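You operate a simulated robot arm through the tools that you are given. There is no shell and no other tool.

Carry out the task below with a simulated two-armed robot. There is one attempt and no reset: what you move stays moved.

## Task
Test the green block's hardness: 40 or more goes on GOOD, softer on REDO.
Fine: slide the carriage out before you lift the block.

Only the result counts: the job must be done as asked and must still hold three seconds after the hand-in. Knocking over, shifting, dropping, spilling or breaking anything else fails it.

## Robot
Two 7-joint arms with fingered hands on one trunk that stands fixed in place. Base frame: the origin is at the foot of the trunk, x ahead of it, y to its left, z up; the work surface is at about z = 0.78. Readings come in m, degrees, newtons and seconds.
The left shoulder is at [0.07, 0.169, 1.118], the right one opposite. With the tool pointing down near the work surface each hand reaches from about 0.26 to 0.68 m from the base axis, measured 20 degrees to its own side. Payload 3.4 kg a hand.
The tool frame of a hand sits at the grasp point between the pads (the TCP): z along the fingers, y along the line on which they close. The tips reach 0.023 m beyond it. The gripper opens to 0.116 m; its body begins 0.065 m behind the TCP. The gripper is a hand of 4 fingers: y runs from the thumb to the fingers, the wrist lies at [0, 0, -0.211] in the tool frame.
Orientation is that of the tool frame in the base frame, as [roll, pitch, yaw] about the fixed x, y, z axes, in that order (R = Rz(yaw) Ry(pitch) Rx(roll)). With the fingers straight down and closing along the base's y, the tool's x points along the base's -x, its y along +y and its z along -z.

## Interface
- The arms move only by the tool servo_tool. It takes "left_series", "right_series" or both (then of equal length, played together; a hand with none holds still); each is a list of rows, each a list of 6 numbers: the shift along the tool's x, y, z in units of 50 mm (1.0 is 50 mm), then the turn, a rotation vector about the tool's x, y, z in units of 5 degrees (1.0 is 5 degrees). In form: [[x, y, z, ax, ay, az], ...]. A call has 1 to 20 rows; each row shifts and turns the commanded pose from where the row before left it, along the tool's axes as they then stand. A call with a number of a shift or a turn outside -1 to 1 is refused whole. A row lasts 0.2 s, in which the tool goes at most 0.05 m and 8.6 degrees; a call with a longer step from one row to the next is refused whole. Where a pose cannot be reached the arm comes as near as it can. A force on the tool above 40 N (or 10 N above the force at the start of the call, whichever is more), or a blocked arm, ends the call early, and 0.2 s more pass. In this call time passes only in rows, and 0.2 s behind the last. It gives the time, the measured TCP pose, the force on the tool (base axes), the opening and the grip force at its end, in the units of the frame above (readings bear some noise), with the torque about the TCP (base axes, N m) and any sound that the robot's microphone picked up.
- Cameras (640 x 400 px; columns grow to the right, rows downward): "scene" is now at [0.1267, 0.0367, 1.3413]; the picture's right is [0.44, -0.90, 0.00], its down [-0.58, -0.28, -0.76] and it looks along [0.69, 0.33, -0.64] (base axes); focal length 261 px, centre (320, 200). "left" rides on the left gripper at [-0.069, 0, -0.09] in its tool frame; the picture's right is [-0.01, -1.00, 0.00], its down [0.79, -0.01, -0.61] and it looks along [0.61, 0.00, 0.79] (tool axes); focal length 251 px, centre (320, 200). "right" rides on the right gripper at [0.068, 0.001, -0.09] in its tool frame; the picture's right is [-0.01, 1.00, 0.00], its down [-0.79, -0.01, -0.61] and it looks along [-0.61, -0.01, 0.79] (tool axes); focal length 251 px, centre (320, 200). There is no depth. A picture from a camera that has moved, and an enlarged one, comes with that camera's place and axes in the base frame and with its lens.
- grab_frame(camera): a new picture of that camera. The clock stands still meanwhile.
- raise_lower(by): slides the trunk up (or, below 0, down) by that many m; the arms and the scene camera ride with it, the base frame stays. It gives what a move gives, with no picture.
- move_fingers(finger1, finger2, finger3, thumb_bend, hand): sets how far each is bent, from 0 (flat) to 1 (curled in); at 0.3 the hand is open as for a grip, at 0.7 the pads meet at the TCP. One left out holds its place. A second passes; each finger stops where it meets its share of the squeeze, and holds until it gets a number again. It is the only way to open and close the hand. It gives what a move gives, with no picture; readings hold the bend of each and the force on the fingers (four entries, about 0 where the hand has none), thumb and palm.
- aim_head(pan, tilt): turns the head with the scene camera to pan (to the left, within 86 degrees either way) and tilt (down, from -29 to 69), counted from straight ahead of the robot. It gives what a move gives.
- zoom(camera, box): a new picture of the part [left, top, right, bottom] of that camera's present view, enlarged. The clock stands still meanwhile.
- finish_job(): hands the job in; it is judged then, once.

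Nothing tells you positions but the pictures and the camera data. Unless the task says otherwise, let go and move clear before handing in.

The tools are called after "Call:" as a command line: name --argument value ..., lists and objects as JSON in quotes. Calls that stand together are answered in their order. servo_tool: Moves the arms, as the interface text tells. Its arguments: {"type":"object","properties":{"left_series":{"type":"array"},"right_series":{"type":"array"}},"required":[]} The other tools are called the same way: raise_lower (by) moves the trunk up or down; move_fingers (finger1, finger2, finger3, thumb_bend, hand) moves the fingers one by one; aim_head (pan, tilt) turns the head that bears the scene camera; grab_frame (camera) takes a picture; zoom (camera, box) takes an enlarged picture of a part of a camera's view; finish_job () hands the job in.

At the start:

```text
time_s: 0.0
left_eef_pos: [0.3074, 0.3739, 1.1643]
left_tool_rot: [-180.0, 0.0, -180.0]
left_ft_force: [-0.3, -0.2, -1.3]
left_ft_torque: [-0.01, 0.03, -0.01]
left_opening: 0.1158
left_finger_force: 0.0
left_shape: jaw
left_bend: [0.3, 0.3, 0.3, 0.3]
left_finger forces: [0.0, 0.1, 0.0, 0.1, 0.0, 0.0]
right_eef_pos: [0.5668, -0.0129, 1.0993]
right_tool_rot: [179.9, 0.0, -179.9]
right_ft_force: [0.0, -0.3, -0.1]
right_ft_torque: [-0.02, -0.01, -0.02]
right_opening: 0.1161
right_finger_force: 0.1
right_shape: jaw
right_bend: [0.3, 0.3, 0.3, 0.3]
right_finger forces: [0.1, 0.0, 0.0, 0.1, 0.1, 0.0]
trunk travel left (down, up): [-0.625, 0.315]
head pan, tilt (commanded): [25.9, 40.1]
```

scene: 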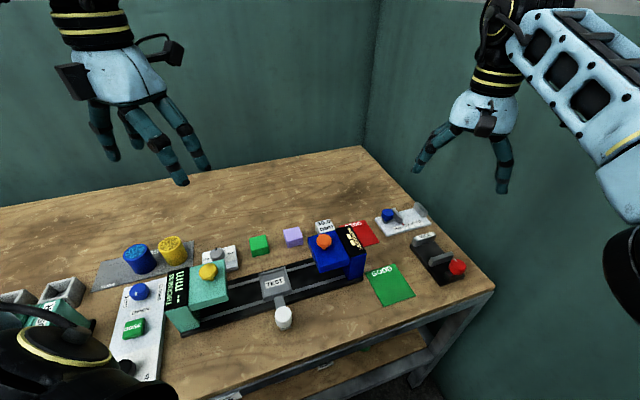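
right: 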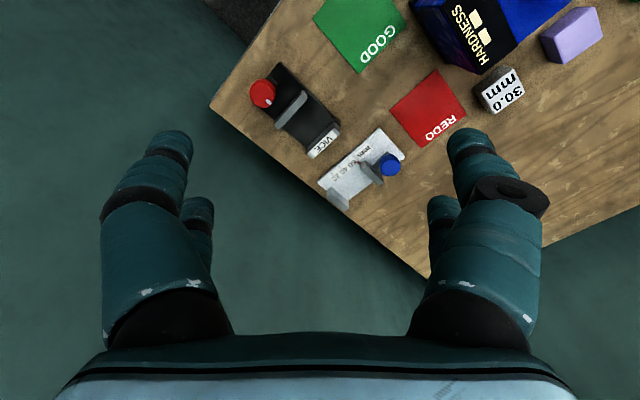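
left: 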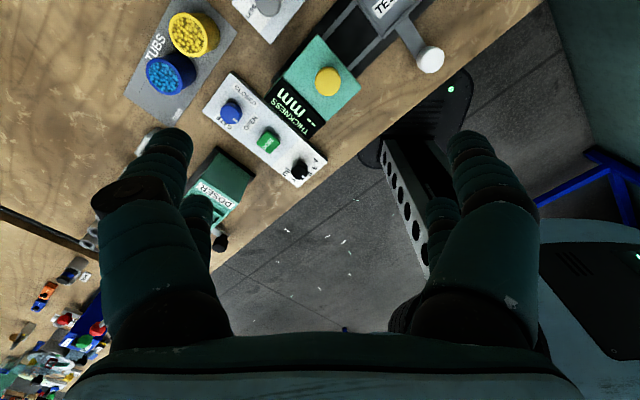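

I see a bench with a thickness gauge (teal, yellow button), a carriage marked TEST on a black rail, a hardness tester (blue, orange button), a green block, GOOD (green) and REDO (red) pads. I'll look closer before moving anything.

Call:
zoom --camera "scene" --box '[160, 200, 380, 340]'

Call:
zoom --camera "scene" --box '[280, 190, 500, 330]'

Call:
zoom --camera "scene" --box '[0, 220, 220, 400]'

```text
2.86 times, centred on (270, 270) of scene
camera zoom: at [0.1267, 0.0367, 1.3413], right [0.44, -0.9, 0.0], down [-0.58, -0.28, -0.76], along [0.69, 0.33, -0.64], focal length 745 px, centre (463, 0)
```

zoom: 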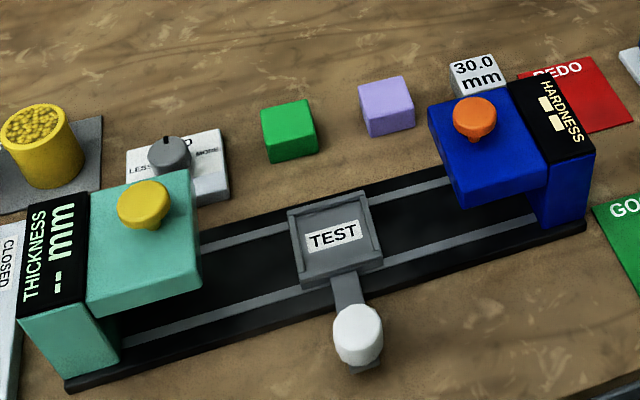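

```text
2.86 times, centred on (390, 260) of scene
camera zoom: at [0.1267, 0.0367, 1.3413], right [0.44, -0.9, 0.0], down [-0.58, -0.28, -0.76], along [0.69, 0.33, -0.64], focal length 745 px, centre (120, 29)
```

zoom: 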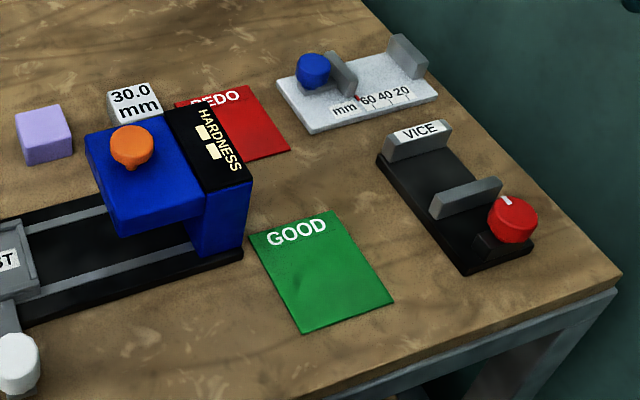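

```text
2.22 times, centred on (110, 310) of scene
camera zoom: at [0.1267, 0.0367, 1.3413], right [0.44, -0.9, 0.0], down [-0.58, -0.28, -0.76], along [0.69, 0.33, -0.64], focal length 580 px, centre (787, -44)
```

zoom: 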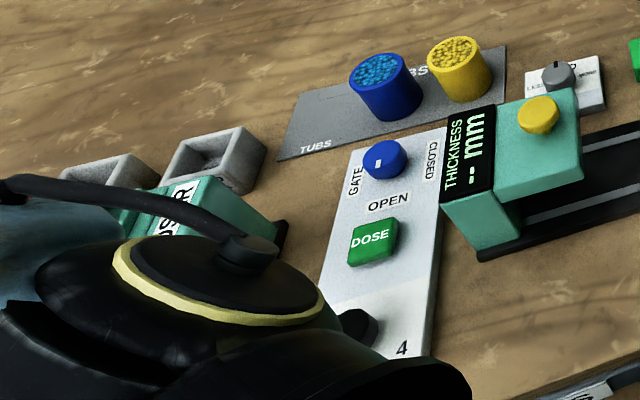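

The rail looks to run at about -45° in the base frame, with the green block near (0.466, 0.378), the carriage near (0.389, 0.28), GOOD near (0.514, 0.037) and REDO near (0.638, 0.159). I'll look closely at the hands, the block and the tester to learn their shapes.

Call:
zoom --camera "scene" --box '[30, 0, 250, 190]'

Call:
zoom --camera "scene" --box '[235, 220, 315, 270]'

Call:
zoom --camera "scene" --box '[250, 255, 330, 335]'

Call:
zoom --camera "scene" --box '[295, 215, 375, 295]'

```text
2.11 times, centred on (140, 95) of scene
camera zoom: at [0.1267, 0.0367, 1.3413], right [0.44, -0.9, 0.0], down [-0.58, -0.28, -0.76], along [0.69, 0.33, -0.64], focal length 549 px, centre (699, 421)
```

zoom: 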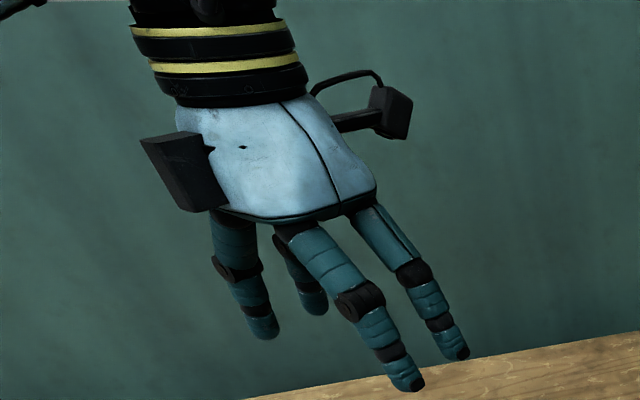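

```text
8.00 times, centred on (275, 245) of scene
camera zoom: at [0.1267, 0.0367, 1.3413], right [0.44, -0.9, 0.0], down [-0.58, -0.28, -0.76], along [0.69, 0.33, -0.64], focal length 2087 px, centre (680, -160)
```

zoom: 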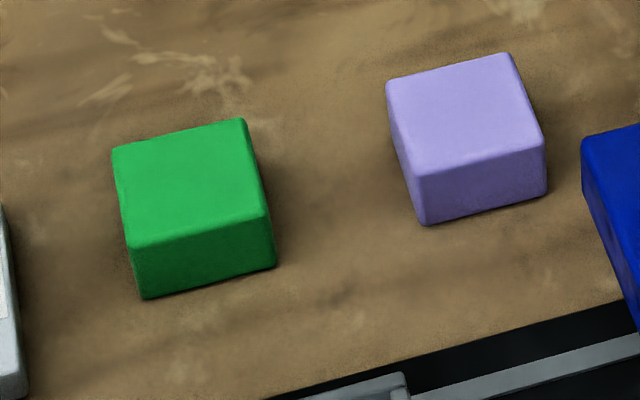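

```text
5.00 times, centred on (290, 295) of scene
camera zoom: at [0.1267, 0.0367, 1.3413], right [0.44, -0.9, 0.0], down [-0.58, -0.28, -0.76], along [0.69, 0.33, -0.64], focal length 1304 px, centre (470, -275)
```

zoom: 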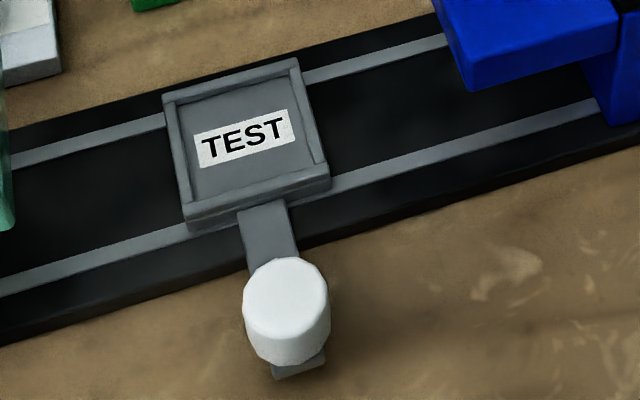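

```text
5.00 times, centred on (335, 255) of scene
camera zoom: at [0.1267, 0.0367, 1.3413], right [0.44, -0.9, 0.0], down [-0.58, -0.28, -0.76], along [0.69, 0.33, -0.64], focal length 1304 px, centre (245, -75)
```

zoom: 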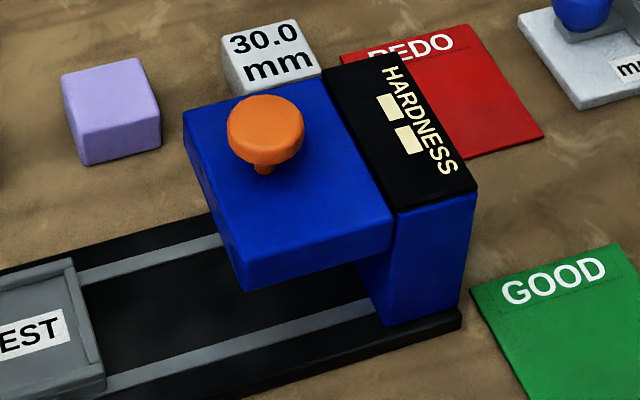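

The block looks about 45 mm square and under 30 mm tall, aligned with the rail. The tray has low rims with about 5 mm of room around the block. First I'll move the right hand out of the way and turn the left hand so it closes across the rail.

Call:
servo_tool --left_series '[[0, 0, 0, 0, 0, 1], [0, 0, 0, 0, 0, 1], [0, 0, 0, 0, 0, 1], [0, 0, 0, 0, 0, 1], [0, 0, 0, 0, 0, 1], [0, 0, 0, 0, 0, 1], [0, 0, 0, 0, 0, 1], [0, 0, 0, 0, 0, 1], [0, 0, 0, 0, 0, 1]]' --right_series '[[0.5, -0.6, 0, 0, 0, 0], [0.5, -0.6, 0, 0, 0, 0], [0.5, -0.6, 0, 0, 0, 0], [0.5, -0.6, 0, 0, 0, 0], [0.5, -0.6, 0, 0, 0, 0], [0.5, -0.6, 0, 0, 0, 0], [0.5, -0.6, 0, 0, 0, 0], [0.5, -0.6, 0, 0, 0, 0], [0.5, -0.6, 0, 0, 0, 0]]'

```text
time_s: 2.0
left_eef_pos: [0.3046, 0.3729, 1.1656]
left_tool_rot: [179.9, 0.0, 135.0]
left_ft_force: [0.7, -0.5, 1.1]
left_ft_torque: [0.02, 0.0, -0.01]
left_opening: 0.116
left_finger_force: 0.1
left_shape: jaw
left_bend: [0.3, 0.3, 0.3, 0.3]
left_finger forces: [0.1, 0.1, 0.0, 0.0, 0.0, 0.1]
right_eef_pos: [0.3414, -0.2852, 1.0982]
right_tool_rot: [179.8, 0.0, 179.9]
right_ft_force: [-0.6, -0.7, -0.1]
right_ft_torque: [0.01, 0.01, 0.0]
right_opening: 0.1161
right_finger_force: 0.0
right_shape: jaw
right_bend: [0.3, 0.3, 0.3, 0.3]
right_finger forces: [0.0, 0.0, 0.0, 0.1, 0.1, 0.1]
trunk travel left (down, up): [-0.625, 0.315]
head pan, tilt (commanded): [25.9, 40.1]
```

Right hand is clear and the left hand now closes along the across-rail direction. Next I'll bring the left hand above the green block and look with its camera.

Call:
servo_tool --left_series '[[-0.355, 0.404, 0.6, 0, 0, 0], [-0.355, 0.404, 0.6, 0, 0, 0], [-0.355, 0.404, 0.6, 0, 0, 0], [-0.355, 0.404, 0.6, 0, 0, 0], [-0.355, 0.404, 0.6, 0, 0, 0], [-0.355, 0.404, 0.6, 0, 0, 0]]'

Call:
grab_frame --camera "left"

Call:
grab_frame --camera "scene"

```text
time_s: 3.4
left_eef_pos: [0.4687, 0.3848, 0.9835]
left_tool_rot: [-179.9, 0.0, 134.9]
left_ft_force: [0.4, -0.4, 1.8]
left_ft_torque: [-0.01, 0.01, 0.0]
left_opening: 0.1159
left_finger_force: 0.0
left_shape: jaw
left_bend: [0.3, 0.3, 0.3, 0.3]
left_finger forces: [0.0, 0.0, 0.0, 0.0, 0.0, 0.0]
right_eef_pos: [0.3444, -0.2834, 1.099]
right_tool_rot: [-179.9, -0.2, 180.0]
right_ft_force: [0.0, -0.9, 0.3]
right_ft_torque: [-0.02, -0.01, 0.0]
right_opening: 0.1162
right_finger_force: 0.1
right_shape: jaw
right_bend: [0.3, 0.3, 0.3, 0.3]
right_finger forces: [0.0, 0.1, 0.0, 0.0, 0.0, 0.0]
trunk travel left (down, up): [-0.625, 0.315]
head pan, tilt (commanded): [25.9, 40.1]
```

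```text
taken
camera left: at [0.517, 0.3363, 1.0731], right [-0.7, -0.71, 0.0], down [-0.57, 0.56, 0.61], along [-0.43, 0.43, -0.79], focal length 251 px, centre (320, 200)
```

left: 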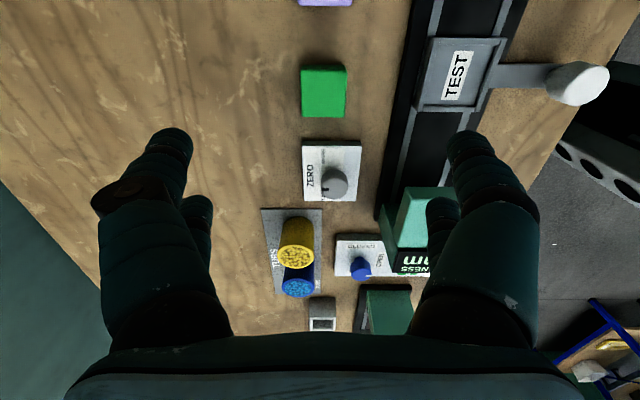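

```text
taken
camera scene: at [0.1285, 0.0365, 1.3411], right [0.44, -0.9, 0.0], down [-0.58, -0.28, -0.76], along [0.69, 0.33, -0.65], focal length 261 px, centre (320, 200)
```

scene: 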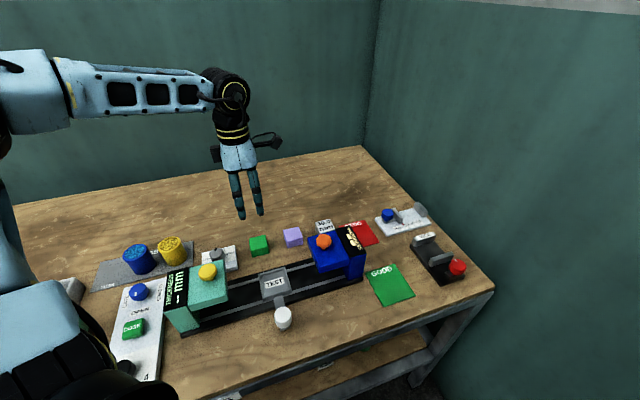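

The left camera shows the green block slightly off the hand axis in the picture, clear of the other things. I'll zoom in to fix its exact place.

Call:
zoom --camera "left" --box '[285, 50, 365, 130]'

Call:
zoom --camera "left" --box '[380, 10, 620, 160]'

```text
5.00 times, centred on (325, 90) of left
camera zoom: at [0.517, 0.3363, 1.0731], right [-0.7, -0.71, 0.0], down [-0.57, 0.56, 0.61], along [-0.43, 0.43, -0.79], focal length 1257 px, centre (295, 750)
```

zoom: 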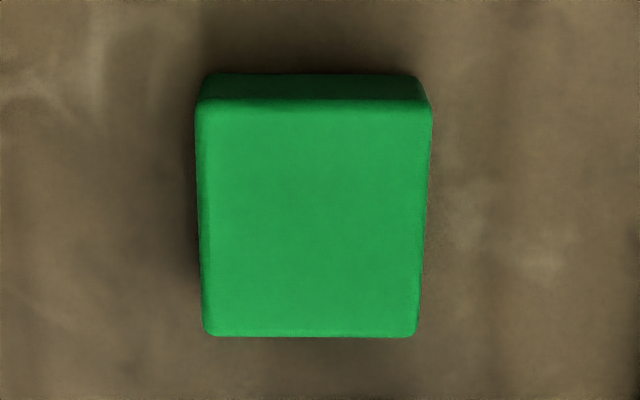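

```text
2.67 times, centred on (500, 85) of left
camera zoom: at [0.517, 0.3363, 1.0731], right [-0.7, -0.71, 0.0], down [-0.57, 0.56, 0.61], along [-0.43, 0.43, -0.79], focal length 670 px, centre (-160, 507)
```

zoom: 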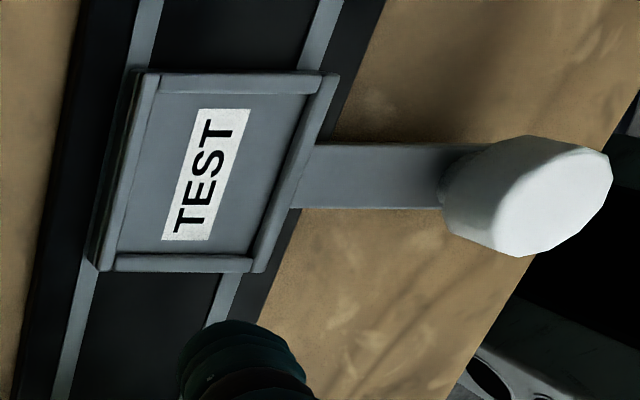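

The block sits about 3 mm toward tool +x and 4 mm toward -y of the hand axis, and squares up well. Before descending I'll learn how the fingers close by setting them half bent.

Call:
move_fingers --hand "left" --finger1 0.5 --finger2 0.5 --finger3 0.5 --thumb_bend 0.5

Call:
grab_frame --camera "left"

Call:
zoom --camera "scene" --box '[190, 110, 310, 230]'

```text
time_s: 4.4
left_eef_pos: [0.4668, 0.3848, 0.985]
left_tool_rot: [179.9, 0.0, 134.9]
left_ft_force: [0.1, -0.8, 0.4]
left_ft_torque: [-0.02, -0.02, 0.03]
left_opening: 0.059
left_finger_force: 0.1
left_shape: fingers
left_bend: [0.5, 0.5, 0.5, 0.5]
left_finger forces: [0.0, 0.0, 0.0, 0.0, 0.0, 0.0]
right_eef_pos: [0.3429, -0.2846, 1.0994]
right_tool_rot: [179.9, 0.0, 180.0]
right_ft_force: [1.3, 0.6, 0.5]
right_ft_torque: [0.01, -0.02, 0.0]
right_opening: 0.1158
right_finger_force: 0.0
right_shape: jaw
right_bend: [0.3, 0.3, 0.3, 0.3]
right_finger forces: [0.0, 0.1, 0.1, 0.0, 0.1, 0.0]
trunk travel left (down, up): [-0.625, 0.315]
head pan, tilt (commanded): [25.9, 40.1]
```

```text
taken
camera left: at [0.5156, 0.3363, 1.0744], right [-0.7, -0.71, 0.0], down [-0.57, 0.56, 0.61], along [-0.43, 0.43, -0.79], focal length 251 px, centre (320, 200)
```

left: 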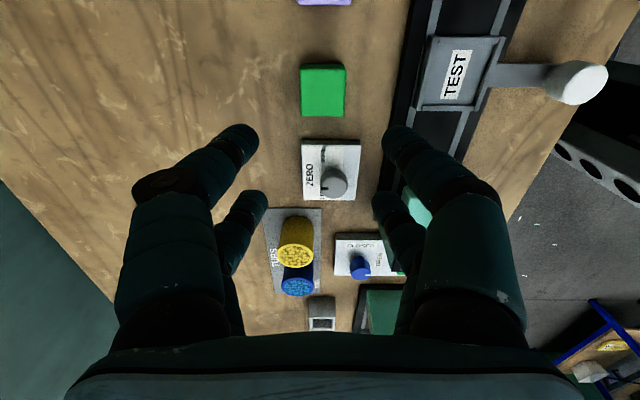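

```text
3.33 times, centred on (250, 170) of scene
camera zoom: at [0.1269, 0.0365, 1.3413], right [0.44, -0.9, 0.0], down [-0.58, -0.28, -0.76], along [0.69, 0.33, -0.64], focal length 870 px, centre (553, 300)
```

zoom: 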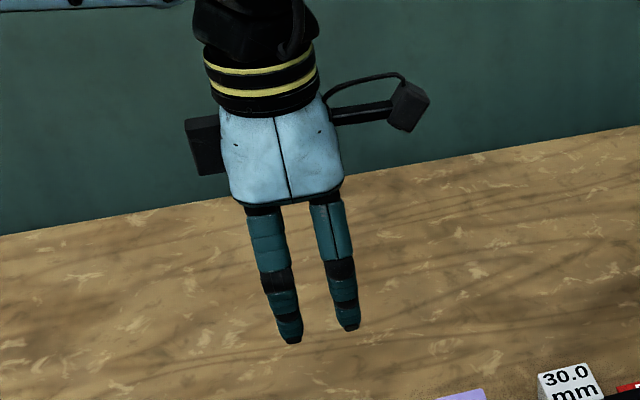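

Each side has two fingers about 41 mm apart, so the block must be well centred between them. I'll open a bit more, correct the offset and descend partway, then check again.

Call:
move_fingers --hand "left" --finger1 0.43 --finger2 0.43 --finger3 0.43 --thumb_bend 0.43

Call:
servo_tool --left_series '[[0.052, -0.08, 0.5, 0, 0, 0], [0, 0, 0.5, 0, 0, 0], [0, 0, 0.5, 0, 0, 0], [0, 0, 0.4, 0, 0, 0], [0, 0, 0.3, 0, 0, 0]]'

Call:
grab_frame --camera "left"

Call:
zoom --camera "scene" --box '[200, 180, 320, 270]'

```text
time_s: 5.4
left_eef_pos: [0.4668, 0.3859, 0.9844]
left_tool_rot: [-180.0, 0.0, 135.0]
left_ft_force: [0.0, -0.3, -0.4]
left_ft_torque: [0.0, 0.03, 0.0]
left_opening: 0.0786
left_finger_force: 0.0
left_shape: fingers
left_bend: [0.43, 0.43, 0.43, 0.43]
left_finger forces: [0.0, 0.0, 0.0, 0.0, 0.1, 0.0]
right_eef_pos: [0.3433, -0.2829, 1.098]
right_tool_rot: [-180.0, 0.0, -180.0]
right_ft_force: [-0.4, 0.5, -0.6]
right_ft_torque: [0.0, 0.0, 0.0]
right_opening: 0.116
right_finger_force: 0.1
right_shape: jaw
right_bend: [0.3, 0.3, 0.3, 0.3]
right_finger forces: [0.0, 0.0, 0.0, 0.1, 0.0, 0.0]
trunk travel left (down, up): [-0.625, 0.315]
head pan, tilt (commanded): [25.9, 40.1]
```

```text
time_s: 6.6
left_eef_pos: [0.4633, 0.384, 0.8751]
left_tool_rot: [-180.0, -0.2, 135.0]
left_ft_force: [-0.3, 0.1, -0.2]
left_ft_torque: [0.0, 0.01, -0.01]
left_opening: 0.0784
left_finger_force: 0.1
left_shape: fingers
left_bend: [0.43, 0.43, 0.43, 0.43]
left_finger forces: [0.0, 0.0, 0.0, 0.1, 0.0, 0.1]
right_eef_pos: [0.3433, -0.2841, 1.1]
right_tool_rot: [-180.0, -0.1, -179.9]
right_ft_force: [0.8, 0.1, -0.3]
right_ft_torque: [-0.01, -0.02, -0.02]
right_opening: 0.1156
right_finger_force: 0.0
right_shape: jaw
right_bend: [0.3, 0.3, 0.3, 0.3]
right_finger forces: [0.0, 0.0, 0.0, 0.1, 0.1, 0.0]
trunk travel left (down, up): [-0.625, 0.315]
head pan, tilt (commanded): [25.9, 40.1]
```

```text
taken
camera left: at [0.512, 0.3352, 0.9643], right [-0.7, -0.71, 0.0], down [-0.57, 0.56, 0.61], along [-0.43, 0.43, -0.79], focal length 251 px, centre (320, 200)
```

left: 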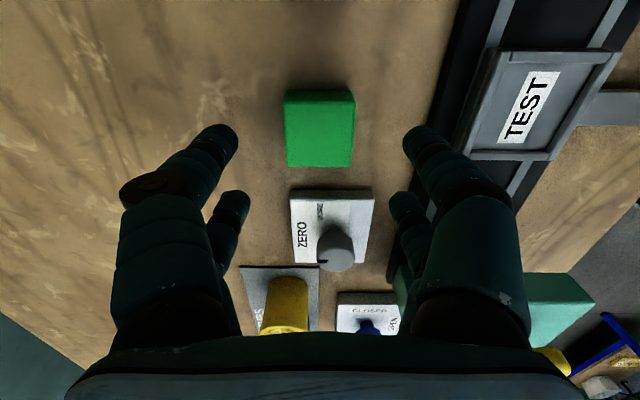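

```text
4.44 times, centred on (260, 225) of scene
camera zoom: at [0.127, 0.0366, 1.3413], right [0.44, -0.9, 0.0], down [-0.58, -0.28, -0.76], along [0.69, 0.33, -0.64], focal length 1159 px, centre (587, 89)
```

zoom: 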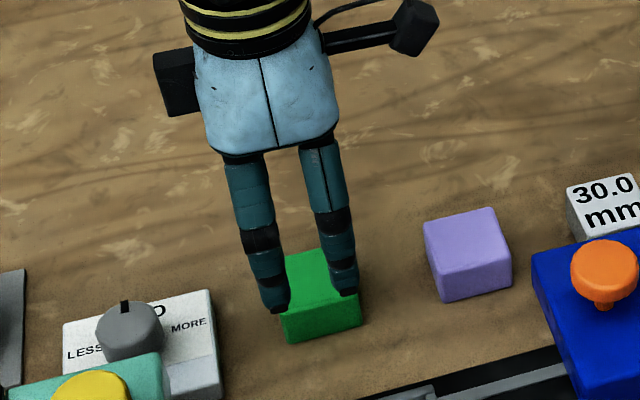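

The hand is 65 mm above the block and roughly centred. I'll zoom in once more to fine-tune before the last descent.

Call:
zoom --camera "left" --box '[260, 70, 380, 190]'

```text
3.33 times, centred on (320, 130) of left
camera zoom: at [0.512, 0.3352, 0.9643], right [-0.7, -0.71, 0.0], down [-0.57, 0.56, 0.61], along [-0.43, 0.43, -0.79], focal length 838 px, centre (320, 433)
```

zoom: 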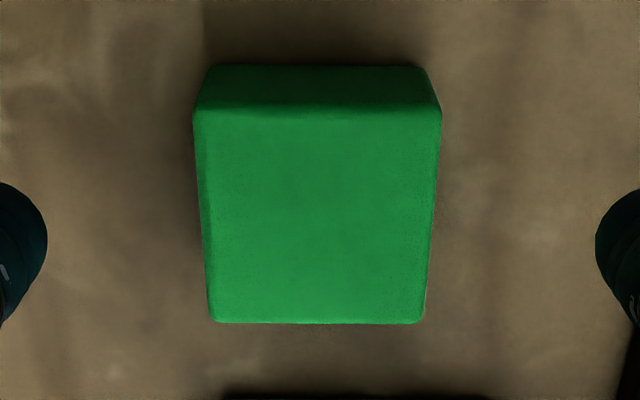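

The block is now centred under the hand within about a millimetre. I'll lower the hand so the fingertips reach about 20 mm down the block's sides.

Call:
servo_tool --left_series '[[0, 0, 0.4, 0, 0, 0], [0, 0, 0.4, 0, 0, 0], [0, 0, 0.25, 0, 0, 0], [0, 0, 0.15, 0, 0, 0]]'

Call:
zoom --camera "scene" --box '[200, 190, 320, 270]'

Call:
grab_frame --camera "left"

```text
time_s: 7.6
left_eef_pos: [0.4637, 0.3832, 0.8153]
left_tool_rot: [-179.9, 0.1, 135.0]
left_ft_force: [-0.2, 0.2, 0.9]
left_ft_torque: [-0.02, 0.0, 0.02]
left_opening: 0.0786
left_finger_force: 0.1
left_shape: fingers
left_bend: [0.43, 0.43, 0.43, 0.43]
left_finger forces: [0.1, 0.0, 0.0, 0.0, 0.0, 0.0]
right_eef_pos: [0.3436, -0.2838, 1.0999]
right_tool_rot: [-180.0, 0.1, -180.0]
right_ft_force: [0.6, -0.3, -0.4]
right_ft_torque: [0.03, -0.02, 0.02]
right_opening: 0.1157
right_finger_force: 0.0
right_shape: jaw
right_bend: [0.3, 0.3, 0.3, 0.3]
right_finger forces: [0.0, 0.1, 0.1, 0.1, 0.0, 0.0]
trunk travel left (down, up): [-0.625, 0.315]
head pan, tilt (commanded): [25.9, 40.1]
```

```text
5.00 times, centred on (260, 230) of scene
camera zoom: at [0.1269, 0.0366, 1.3413], right [0.44, -0.9, 0.0], down [-0.58, -0.28, -0.76], along [0.69, 0.33, -0.64], focal length 1304 px, centre (620, 50)
```

zoom: 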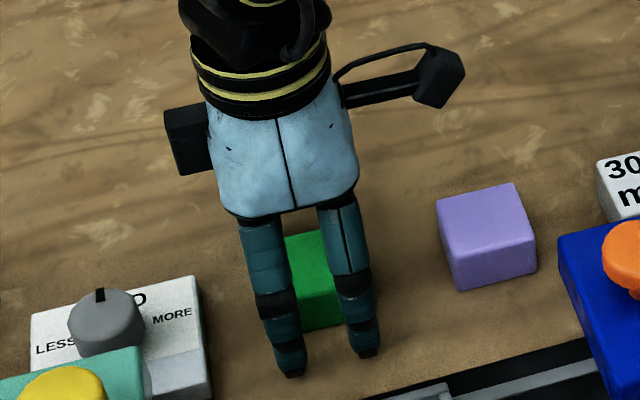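

```text
taken
camera left: at [0.5122, 0.3349, 0.9049], right [-0.7, -0.71, 0.0], down [-0.57, 0.56, 0.61], along [-0.43, 0.43, -0.79], focal length 251 px, centre (320, 200)
```

left: 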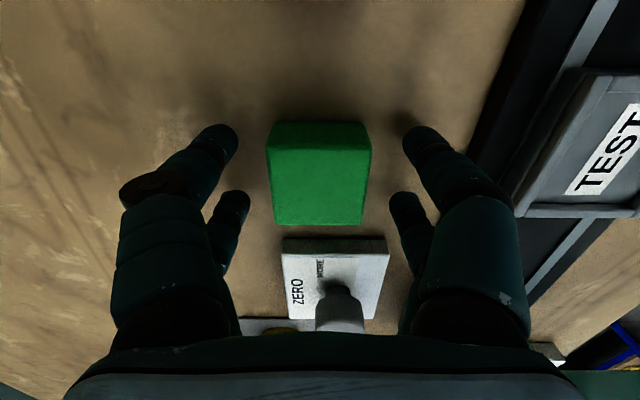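

The fingers straddle the block evenly at the right height. I'll close them on it.

Call:
move_fingers --hand "left" --finger1 0.65 --finger2 0.65 --finger3 0.65 --thumb_bend 0.65

Call:
grab_frame --camera "left"

```text
time_s: 8.6
left_eef_pos: [0.4637, 0.3843, 0.8149]
left_tool_rot: [-179.9, 0.1, 135.1]
left_ft_force: [-0.2, 0.8, -0.8]
left_ft_torque: [0.0, 0.01, 0.0]
left_opening: 0.0421
left_finger_force: 14.7
left_shape: fingers
left_bend: [0.55, 0.55, 0.57, 0.57]
left_finger forces: [7.6, 6.9, 5.7, 0.0, 8.9, 0.0]
right_eef_pos: [0.3421, -0.2831, 1.0982]
right_tool_rot: [180.0, -0.1, 180.0]
right_ft_force: [0.3, 0.1, 0.4]
right_ft_torque: [-0.02, -0.02, 0.0]
right_opening: 0.1157
right_finger_force: 0.0
right_shape: jaw
right_bend: [0.3, 0.3, 0.3, 0.3]
right_finger forces: [0.0, 0.1, 0.1, 0.0, 0.1, 0.1]
trunk travel left (down, up): [-0.625, 0.315]
head pan, tilt (commanded): [25.9, 40.1]
```

```text
taken
camera left: at [0.512, 0.3348, 0.905], right [-0.7, -0.71, 0.0], down [-0.57, 0.56, 0.61], along [-0.43, 0.43, -0.79], focal length 251 px, centre (320, 200)
```

left: 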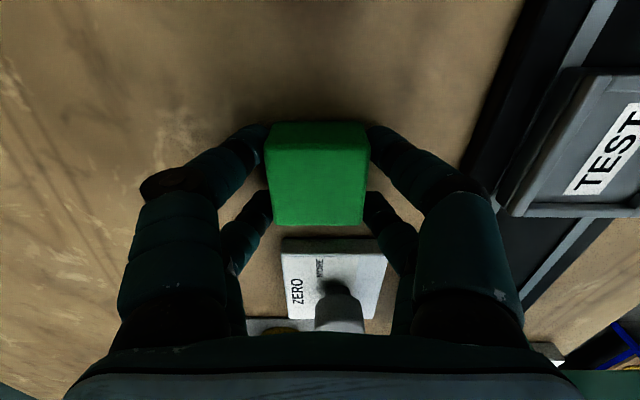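

All four fingers hold the block with about 15 N. I'll lift it 80 mm and carry it over the tray, then check alignment with the wrist camera.

Call:
servo_tool --left_series '[[0, 0, -0.2, 0, 0, 0], [0, 0, -0.4, 0, 0, 0], [0, 0, -0.5, 0, 0, 0], [0, 0, -0.5, 0, 0, 0], [-0.066, -0.52, 0, 0, 0, 0], [-0.066, -0.52, 0, 0, 0, 0], [-0.066, -0.52, 0, 0, 0, 0], [-0.066, -0.52, 0, 0, 0, 0], [-0.066, -0.52, 0, 0, 0, 0]]'

Call:
grab_frame --camera "left"

Call:
zoom --camera "scene" --box '[200, 180, 360, 340]'

```text
time_s: 10.6
left_eef_pos: [0.382, 0.2786, 0.8948]
left_tool_rot: [-180.0, -0.1, 135.0]
left_ft_force: [0.7, 0.1, 0.6]
left_ft_torque: [0.0, 0.03, 0.01]
left_opening: 0.0421
left_finger_force: 14.3
left_shape: fingers
left_bend: [0.55, 0.55, 0.57, 0.57]
left_finger forces: [7.7, 7.0, 5.8, 0.0, 8.8, 0.0]
right_eef_pos: [0.3426, -0.2844, 1.0984]
right_tool_rot: [180.0, 0.0, 180.0]
right_ft_force: [-0.2, 1.2, 0.0]
right_ft_torque: [0.01, 0.0, -0.01]
right_opening: 0.1156
right_finger_force: 0.1
right_shape: jaw
right_bend: [0.3, 0.3, 0.3, 0.3]
right_finger forces: [0.1, 0.0, 0.0, 0.1, 0.1, 0.1]
trunk travel left (down, up): [-0.625, 0.315]
head pan, tilt (commanded): [25.9, 40.1]
```

```text
taken
camera left: at [0.431, 0.2308, 0.9849], right [-0.7, -0.71, 0.0], down [-0.57, 0.56, 0.61], along [-0.43, 0.43, -0.79], focal length 251 px, centre (320, 200)
```

left: 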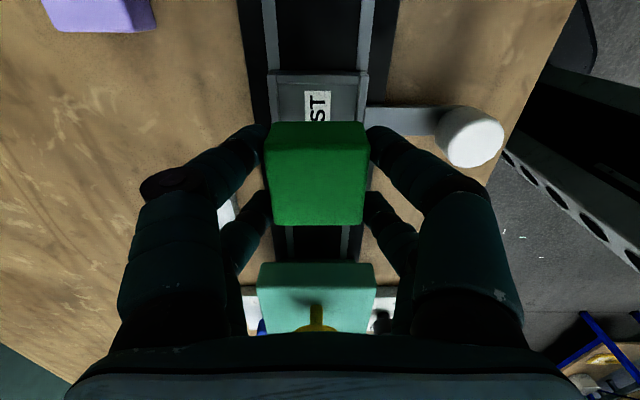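

```text
2.50 times, centred on (280, 260) of scene
camera zoom: at [0.1263, 0.036, 1.3413], right [0.44, -0.9, 0.0], down [-0.58, -0.28, -0.77], along [0.69, 0.33, -0.64], focal length 652 px, centre (420, 50)
```

zoom: 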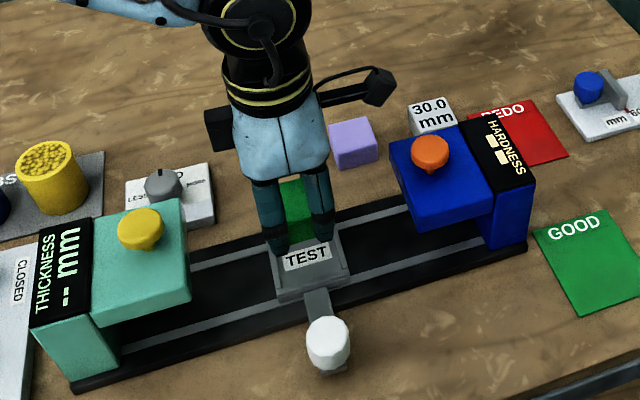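

The block hangs level over the tray, which I can see partly behind it in the wrist camera. I'll zoom in to check the tray edges against the block.

Call:
zoom --camera "left" --box '[230, 50, 410, 170]'

Call:
zoom --camera "scene" --box '[250, 240, 320, 310]'

```text
3.33 times, centred on (320, 110) of left
camera zoom: at [0.431, 0.2308, 0.9849], right [-0.7, -0.71, 0.0], down [-0.57, 0.56, 0.61], along [-0.43, 0.43, -0.79], focal length 838 px, centre (320, 500)
```

zoom: 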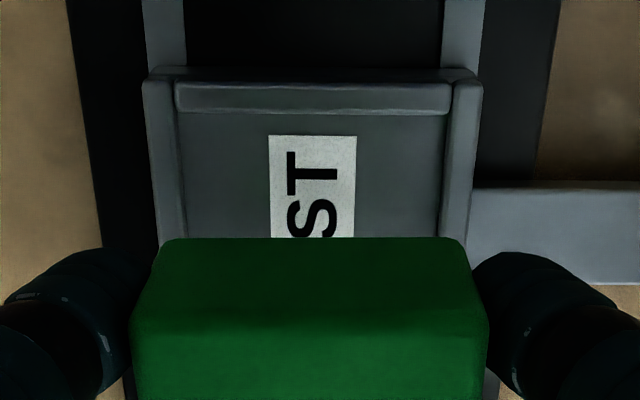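

```text
5.71 times, centred on (285, 275) of scene
camera zoom: at [0.1263, 0.036, 1.3413], right [0.44, -0.9, 0.0], down [-0.58, -0.28, -0.77], along [0.69, 0.33, -0.64], focal length 1491 px, centre (520, -229)
```

zoom: 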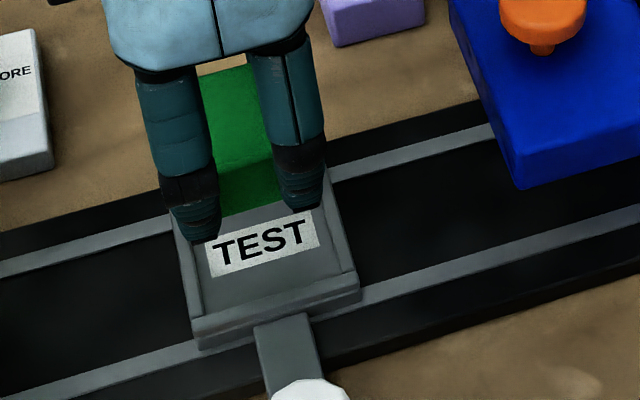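

The block is centred over the tray within about a millimetre, with 4–6 mm of space to each rim. I'll lower it to just above the rims and check again.

Call:
servo_tool --left_series '[[-0.02, 0, 0.3, 0, 0, 0], [0, 0, 0.3, 0, 0, 0], [0, 0, 0.2, 0, 0, 0], [0, 0, 0.1, 0, 0, 0]]'

Call:
zoom --camera "left" --box '[230, 50, 410, 170]'

Call:
zoom --camera "scene" --box '[250, 240, 320, 310]'

```text
time_s: 11.6
left_eef_pos: [0.3843, 0.2791, 0.8493]
left_tool_rot: [179.9, 0.0, 135.0]
left_ft_force: [0.1, 0.1, -0.8]
left_ft_torque: [-0.01, -0.02, 0.0]
left_opening: 0.042
left_finger_force: 14.6
left_shape: fingers
left_bend: [0.55, 0.55, 0.57, 0.57]
left_finger forces: [7.6, 6.9, 5.8, 0.1, 8.8, 0.1]
right_eef_pos: [0.3436, -0.2831, 1.0981]
right_tool_rot: [180.0, 0.0, -179.9]
right_ft_force: [0.2, 0.3, -0.7]
right_ft_torque: [0.02, -0.01, 0.01]
right_opening: 0.1157
right_finger_force: 0.0
right_shape: jaw
right_bend: [0.3, 0.3, 0.3, 0.3]
right_finger forces: [0.1, 0.1, 0.0, 0.0, 0.0, 0.0]
trunk travel left (down, up): [-0.625, 0.315]
head pan, tilt (commanded): [25.9, 40.1]
```

```text
3.33 times, centred on (320, 110) of left
camera zoom: at [0.4323, 0.2303, 0.9397], right [-0.7, -0.71, 0.0], down [-0.57, 0.56, 0.61], along [-0.43, 0.43, -0.79], focal length 838 px, centre (320, 500)
```

zoom: 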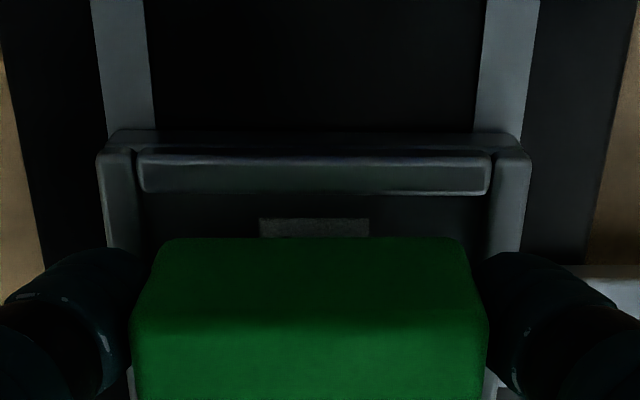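

```text
5.71 times, centred on (285, 275) of scene
camera zoom: at [0.1268, 0.0365, 1.3413], right [0.44, -0.9, 0.0], down [-0.58, -0.28, -0.76], along [0.69, 0.33, -0.64], focal length 1491 px, centre (520, -229)
```

zoom: 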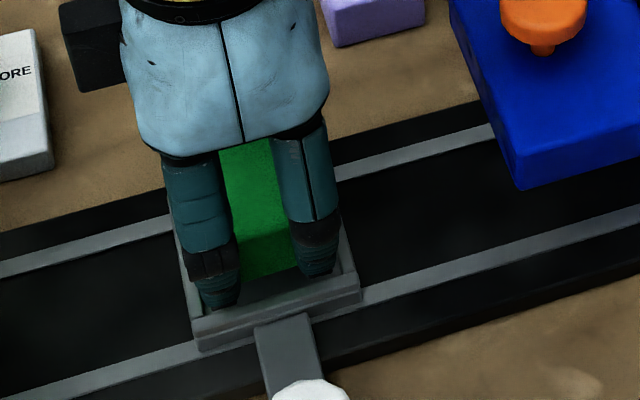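

Both views show the block centred between the rims, roughly 7 mm above them. I'll lower in small steps and watch for contact force.

Call:
servo_tool --left_series '[[0, 0, 0.06, 0, 0, 0], [0, 0, 0.06, 0, 0, 0], [0, 0, 0.06, 0, 0, 0]]'

Call:
zoom --camera "left" --box '[230, 50, 410, 170]'

```text
time_s: 12.4
left_eef_pos: [0.3838, 0.2784, 0.8408]
left_tool_rot: [179.9, 0.0, 135.0]
left_ft_force: [-1.2, 0.3, -1.3]
left_ft_torque: [0.0, 0.0, 0.01]
left_opening: 0.0422
left_finger_force: 14.3
left_shape: fingers
left_bend: [0.55, 0.55, 0.57, 0.57]
left_finger forces: [7.7, 6.9, 5.8, 0.0, 8.8, 0.0]
right_eef_pos: [0.3445, -0.2842, 1.0988]
right_tool_rot: [-180.0, -0.1, 180.0]
right_ft_force: [0.6, 0.5, -0.6]
right_ft_torque: [0.03, 0.0, -0.01]
right_opening: 0.1157
right_finger_force: 0.1
right_shape: jaw
right_bend: [0.3, 0.3, 0.3, 0.3]
right_finger forces: [0.0, 0.0, 0.0, 0.0, 0.0, 0.0]
trunk travel left (down, up): [-0.625, 0.315]
head pan, tilt (commanded): [25.9, 40.1]
```

```text
3.33 times, centred on (320, 110) of left
camera zoom: at [0.4324, 0.2307, 0.9307], right [-0.7, -0.71, 0.0], down [-0.57, 0.56, 0.61], along [-0.43, 0.43, -0.79], focal length 838 px, centre (320, 500)
```

zoom: 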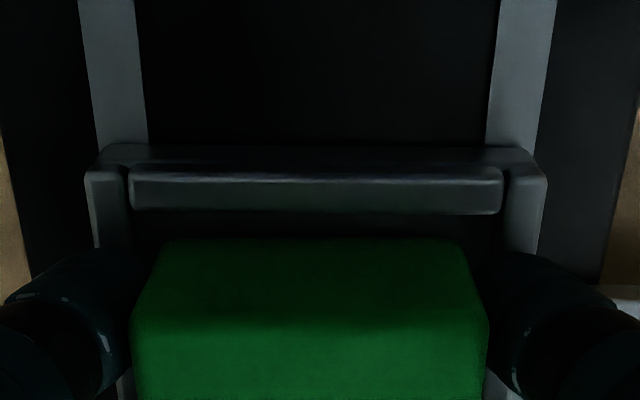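

Still no contact and the block stays centred. I'll continue down in 1.5 mm steps.

Call:
servo_tool --left_series '[[0, 0, 0.03, 0, 0, 0], [0, 0, 0.03, 0, 0, 0]]'

Call:
servo_tool --left_series '[[0, 0, 0.03, 0, 0, 0]]'

```text
time_s: 13.0
left_eef_pos: [0.3841, 0.2784, 0.8394]
left_tool_rot: [179.9, 0.0, 135.1]
left_ft_force: [0.2, 0.3, 6.7]
left_ft_torque: [0.16, -0.16, -0.03]
left_opening: 0.0421
left_finger_force: 18.0
left_shape: fingers
left_bend: [0.55, 0.55, 0.57, 0.57]
left_finger forces: [11.1, 9.9, 6.7, 0.1, 8.8, 0.0]
right_eef_pos: [0.342, -0.284, 1.0991]
right_tool_rot: [179.9, 0.0, 179.9]
right_ft_force: [0.7, -0.3, 0.4]
right_ft_torque: [-0.04, 0.02, -0.03]
right_opening: 0.1162
right_finger_force: 0.0
right_shape: jaw
right_bend: [0.3, 0.3, 0.3, 0.3]
right_finger forces: [0.0, 0.0, 0.0, 0.0, 0.1, 0.0]
trunk travel left (down, up): [-0.625, 0.315]
head pan, tilt (commanded): [25.9, 40.1]
```

```text
time_s: 13.4
left_eef_pos: [0.384, 0.2791, 0.8384]
left_tool_rot: [179.7, 0.0, 134.9]
left_ft_force: [-0.1, 1.7, 22.4]
left_ft_torque: [0.18, -0.01, 0.0]
left_opening: 0.0419
left_finger_force: 24.9
left_shape: fingers
left_bend: [0.55, 0.55, 0.58, 0.58]
left_finger forces: [13.1, 13.2, 11.9, 0.0, 12.2, 0.1]
right_eef_pos: [0.3412, -0.2845, 1.0993]
right_tool_rot: [179.9, 0.0, -180.0]
right_ft_force: [-0.2, -0.3, 0.7]
right_ft_torque: [0.01, 0.0, 0.03]
right_opening: 0.116
right_finger_force: 0.0
right_shape: jaw
right_bend: [0.3, 0.3, 0.3, 0.3]
right_finger forces: [0.1, 0.0, 0.1, 0.1, 0.0, 0.0]
trunk travel left (down, up): [-0.625, 0.315]
head pan, tilt (commanded): [25.9, 40.1]
```

Contact at about TCP z = 0.838, with about 22 N of push. I'll ease up slightly and look at whether the block sits on the tray floor.

Call:
servo_tool --left_series '[[0, 0, -0.025, 0, 0, 0]]'

Call:
zoom --camera "left" --box '[230, 50, 410, 170]'

Call:
zoom --camera "scene" --box '[250, 240, 320, 310]'

Call:
grab_frame --camera "left"

```text
time_s: 13.8
left_eef_pos: [0.3834, 0.2779, 0.839]
left_tool_rot: [179.9, 0.0, 134.9]
left_ft_force: [0.7, 0.3, 16.0]
left_ft_torque: [0.29, -0.27, 0.02]
left_opening: 0.042
left_finger_force: 22.0
left_shape: fingers
left_bend: [0.55, 0.56, 0.58, 0.58]
left_finger forces: [14.3, 12.9, 7.1, 0.1, 9.9, 0.1]
right_eef_pos: [0.3412, -0.2848, 1.0985]
right_tool_rot: [180.0, 0.1, 180.0]
right_ft_force: [0.7, -0.1, -0.6]
right_ft_torque: [-0.01, 0.0, 0.03]
right_opening: 0.1157
right_finger_force: 0.1
right_shape: jaw
right_bend: [0.3, 0.3, 0.3, 0.3]
right_finger forces: [0.0, 0.0, 0.0, 0.0, 0.1, 0.0]
trunk travel left (down, up): [-0.625, 0.315]
head pan, tilt (commanded): [25.9, 40.1]
```

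```text
3.33 times, centred on (320, 110) of left
camera zoom: at [0.4314, 0.2295, 0.9284], right [-0.7, -0.71, 0.0], down [-0.57, 0.56, 0.61], along [-0.43, 0.43, -0.8], focal length 838 px, centre (320, 500)
```

zoom: 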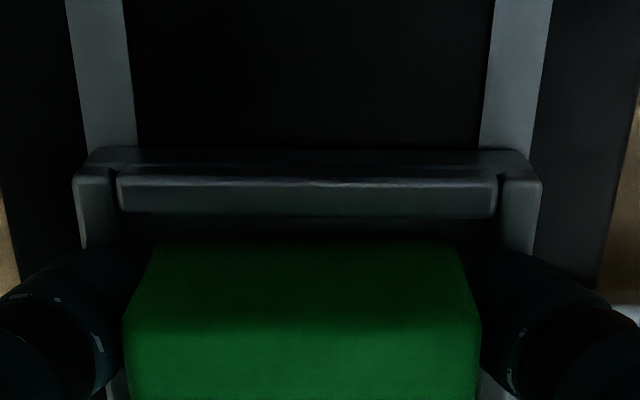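

```text
5.71 times, centred on (285, 275) of scene
camera zoom: at [0.1248, 0.0353, 1.3415], right [0.44, -0.9, 0.0], down [-0.58, -0.28, -0.77], along [0.69, 0.34, -0.64], focal length 1491 px, centre (520, -229)
```

zoom: 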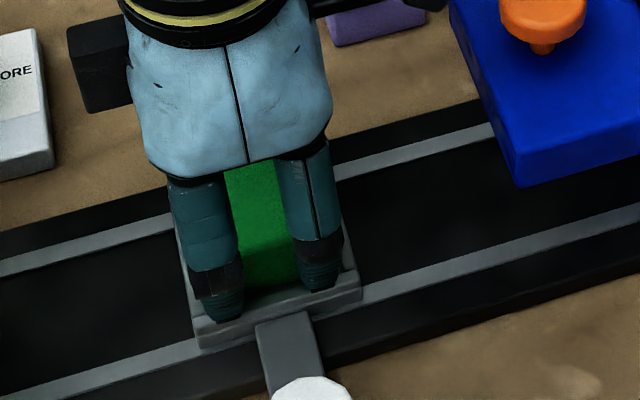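

```text
taken
camera left: at [0.4314, 0.2295, 0.9284], right [-0.7, -0.71, 0.0], down [-0.57, 0.56, 0.61], along [-0.43, 0.43, -0.8], focal length 251 px, centre (320, 200)
```

left: 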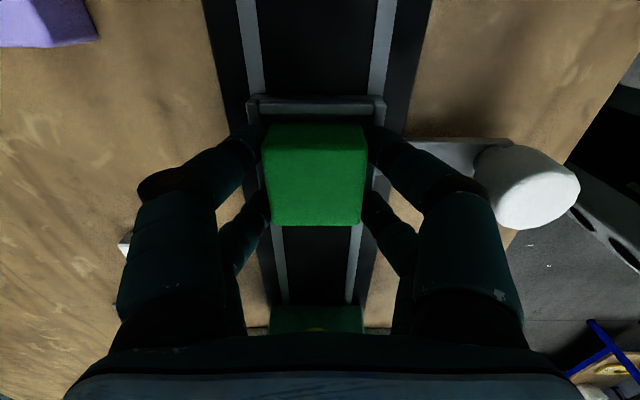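

The block appears to rest on the tray floor with the fingertips just above the rims. I'll take off the last of the push and release it by opening only moderately.

Call:
servo_tool --left_series '[[0, 0, -0.02, 0, 0, 0]]'

Call:
move_fingers --hand "left" --finger1 0.5 --finger2 0.5 --finger3 0.5 --thumb_bend 0.5

Call:
grab_frame --camera "left"

Call:
zoom --camera "scene" --box '[250, 240, 320, 310]'

```text
time_s: 14.2
left_eef_pos: [0.3833, 0.2774, 0.8387]
left_tool_rot: [180.0, 0.0, 134.9]
left_ft_force: [0.6, -0.6, 8.0]
left_ft_torque: [0.16, -0.26, -0.05]
left_opening: 0.042
left_finger_force: 18.6
left_shape: fingers
left_bend: [0.55, 0.56, 0.58, 0.58]
left_finger forces: [12.9, 9.8, 5.7, 0.0, 8.8, 0.0]
right_eef_pos: [0.3425, -0.2836, 1.0993]
right_tool_rot: [179.9, 0.0, -179.9]
right_ft_force: [-0.9, -0.9, 0.2]
right_ft_torque: [-0.01, 0.01, -0.05]
right_opening: 0.116
right_finger_force: 0.1
right_shape: jaw
right_bend: [0.3, 0.3, 0.3, 0.3]
right_finger forces: [0.0, 0.0, 0.1, 0.1, 0.0, 0.0]
trunk travel left (down, up): [-0.625, 0.315]
head pan, tilt (commanded): [25.9, 40.1]
```

```text
time_s: 15.2
left_eef_pos: [0.3839, 0.2796, 0.8376]
left_tool_rot: [179.9, 0.0, 135.0]
left_ft_force: [-0.3, 0.4, 0.1]
left_ft_torque: [0.01, 0.0, 0.02]
left_opening: 0.0574
left_finger_force: 0.0
left_shape: fingers
left_bend: [0.5, 0.5, 0.5, 0.5]
left_finger forces: [0.1, 0.1, 0.0, 0.0, 0.0, 0.1]
right_eef_pos: [0.3431, -0.2825, 1.0986]
right_tool_rot: [179.9, 0.0, -180.0]
right_ft_force: [0.1, -0.6, 0.2]
right_ft_torque: [0.01, -0.01, -0.01]
right_opening: 0.1159
right_finger_force: 0.0
right_shape: jaw
right_bend: [0.3, 0.3, 0.3, 0.3]
right_finger forces: [0.0, 0.1, 0.0, 0.0, 0.0, 0.0]
trunk travel left (down, up): [-0.625, 0.315]
head pan, tilt (commanded): [25.9, 40.1]
```

```text
taken
camera left: at [0.4324, 0.2305, 0.9282], right [-0.7, -0.71, 0.0], down [-0.57, 0.56, 0.61], along [-0.43, 0.43, -0.79], focal length 251 px, centre (320, 200)
```

left: 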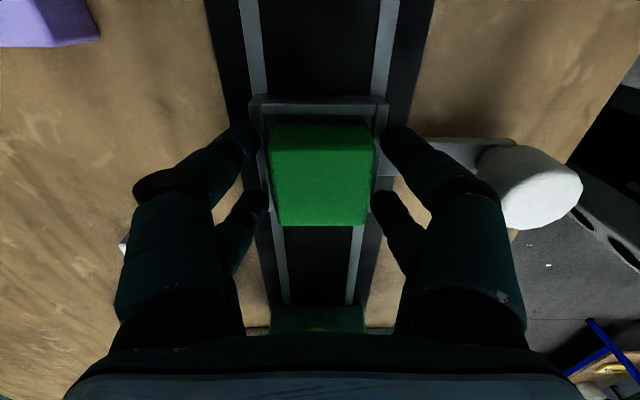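

```text
5.71 times, centred on (285, 275) of scene
camera zoom: at [0.1268, 0.0367, 1.3413], right [0.44, -0.9, 0.0], down [-0.58, -0.28, -0.76], along [0.69, 0.33, -0.64], focal length 1491 px, centre (520, -229)
```

zoom: 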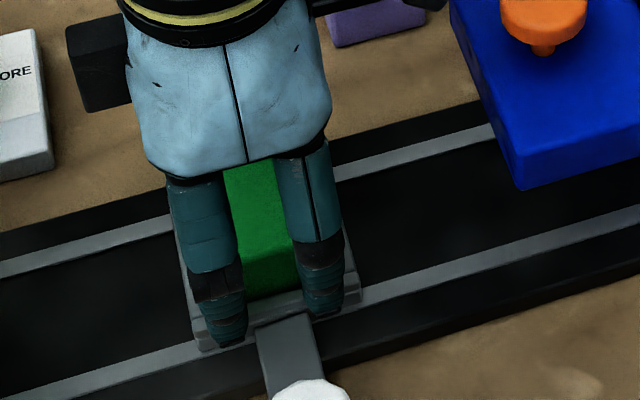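

Released with no residual force. I'll zoom in to see whether the block lies flat inside the rims.

Call:
zoom --camera "left" --box '[230, 80, 410, 250]'

```text
2.35 times, centred on (320, 165) of left
camera zoom: at [0.4324, 0.2305, 0.9282], right [-0.7, -0.71, 0.0], down [-0.57, 0.56, 0.61], along [-0.43, 0.43, -0.79], focal length 592 px, centre (320, 282)
```

zoom: 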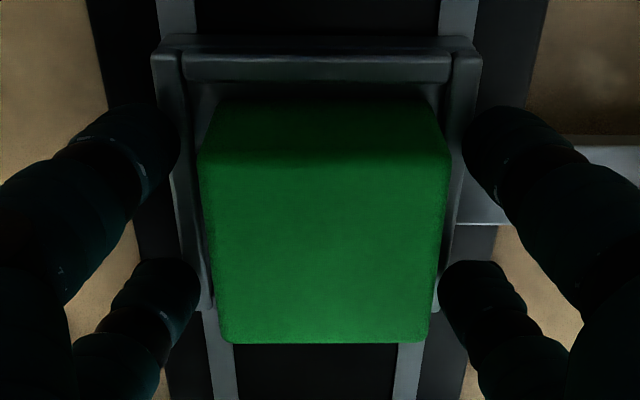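

The block sits inside all four rims, slightly nearer the front rim. I'll raise the hand straight up and look from the scene camera.

Call:
servo_tool --left_series '[[0, 0, -0.15, 0, 0, 0], [0, 0, -0.4, 0, 0, 0], [0, 0, -0.7, 0, 0, 0], [0, 0, -0.8, 0, 0, 0], [0, 0, -0.8, 0, 0, 0]]'

Call:
zoom --camera "scene" --box '[250, 240, 330, 320]'

Call:
grab_frame --camera "left"

```text
time_s: 16.4
left_eef_pos: [0.3826, 0.278, 0.9814]
left_tool_rot: [179.9, 0.0, 134.9]
left_ft_force: [0.4, 0.4, 0.2]
left_ft_torque: [-0.03, -0.01, 0.01]
left_opening: 0.0574
left_finger_force: 0.0
left_shape: fingers
left_bend: [0.5, 0.5, 0.5, 0.5]
left_finger forces: [0.0, 0.0, 0.0, 0.1, 0.0, 0.1]
right_eef_pos: [0.3421, -0.2834, 1.0982]
right_tool_rot: [-179.9, 0.0, 179.9]
right_ft_force: [-0.1, 0.3, 0.1]
right_ft_torque: [0.03, 0.0, -0.02]
right_opening: 0.1161
right_finger_force: 0.0
right_shape: jaw
right_bend: [0.3, 0.3, 0.3, 0.3]
right_finger forces: [0.1, 0.1, 0.0, 0.0, 0.1, 0.0]
trunk travel left (down, up): [-0.625, 0.315]
head pan, tilt (commanded): [25.9, 40.1]
```

```text
5.00 times, centred on (290, 280) of scene
camera zoom: at [0.1259, 0.0362, 1.3414], right [0.44, -0.9, 0.0], down [-0.58, -0.28, -0.77], along [0.69, 0.33, -0.64], focal length 1304 px, centre (470, -200)
```

zoom: 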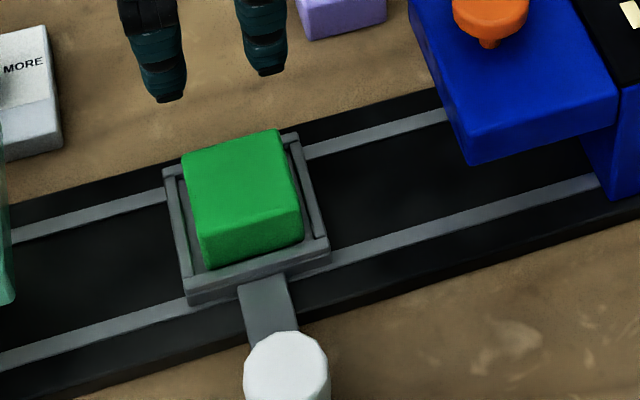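

```text
taken
camera left: at [0.4309, 0.2292, 1.0715], right [-0.7, -0.71, 0.0], down [-0.57, 0.56, 0.61], along [-0.43, 0.43, -0.79], focal length 251 px, centre (320, 200)
```

left: 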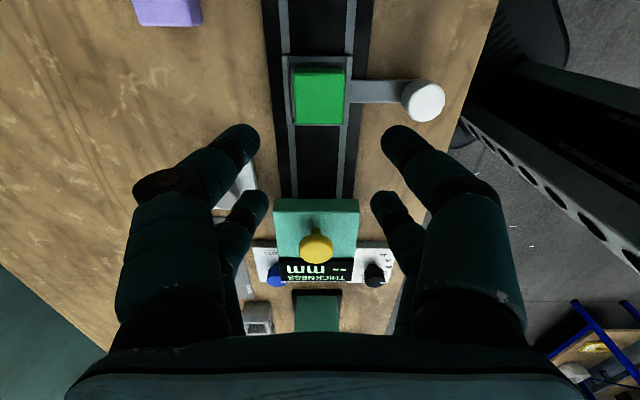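

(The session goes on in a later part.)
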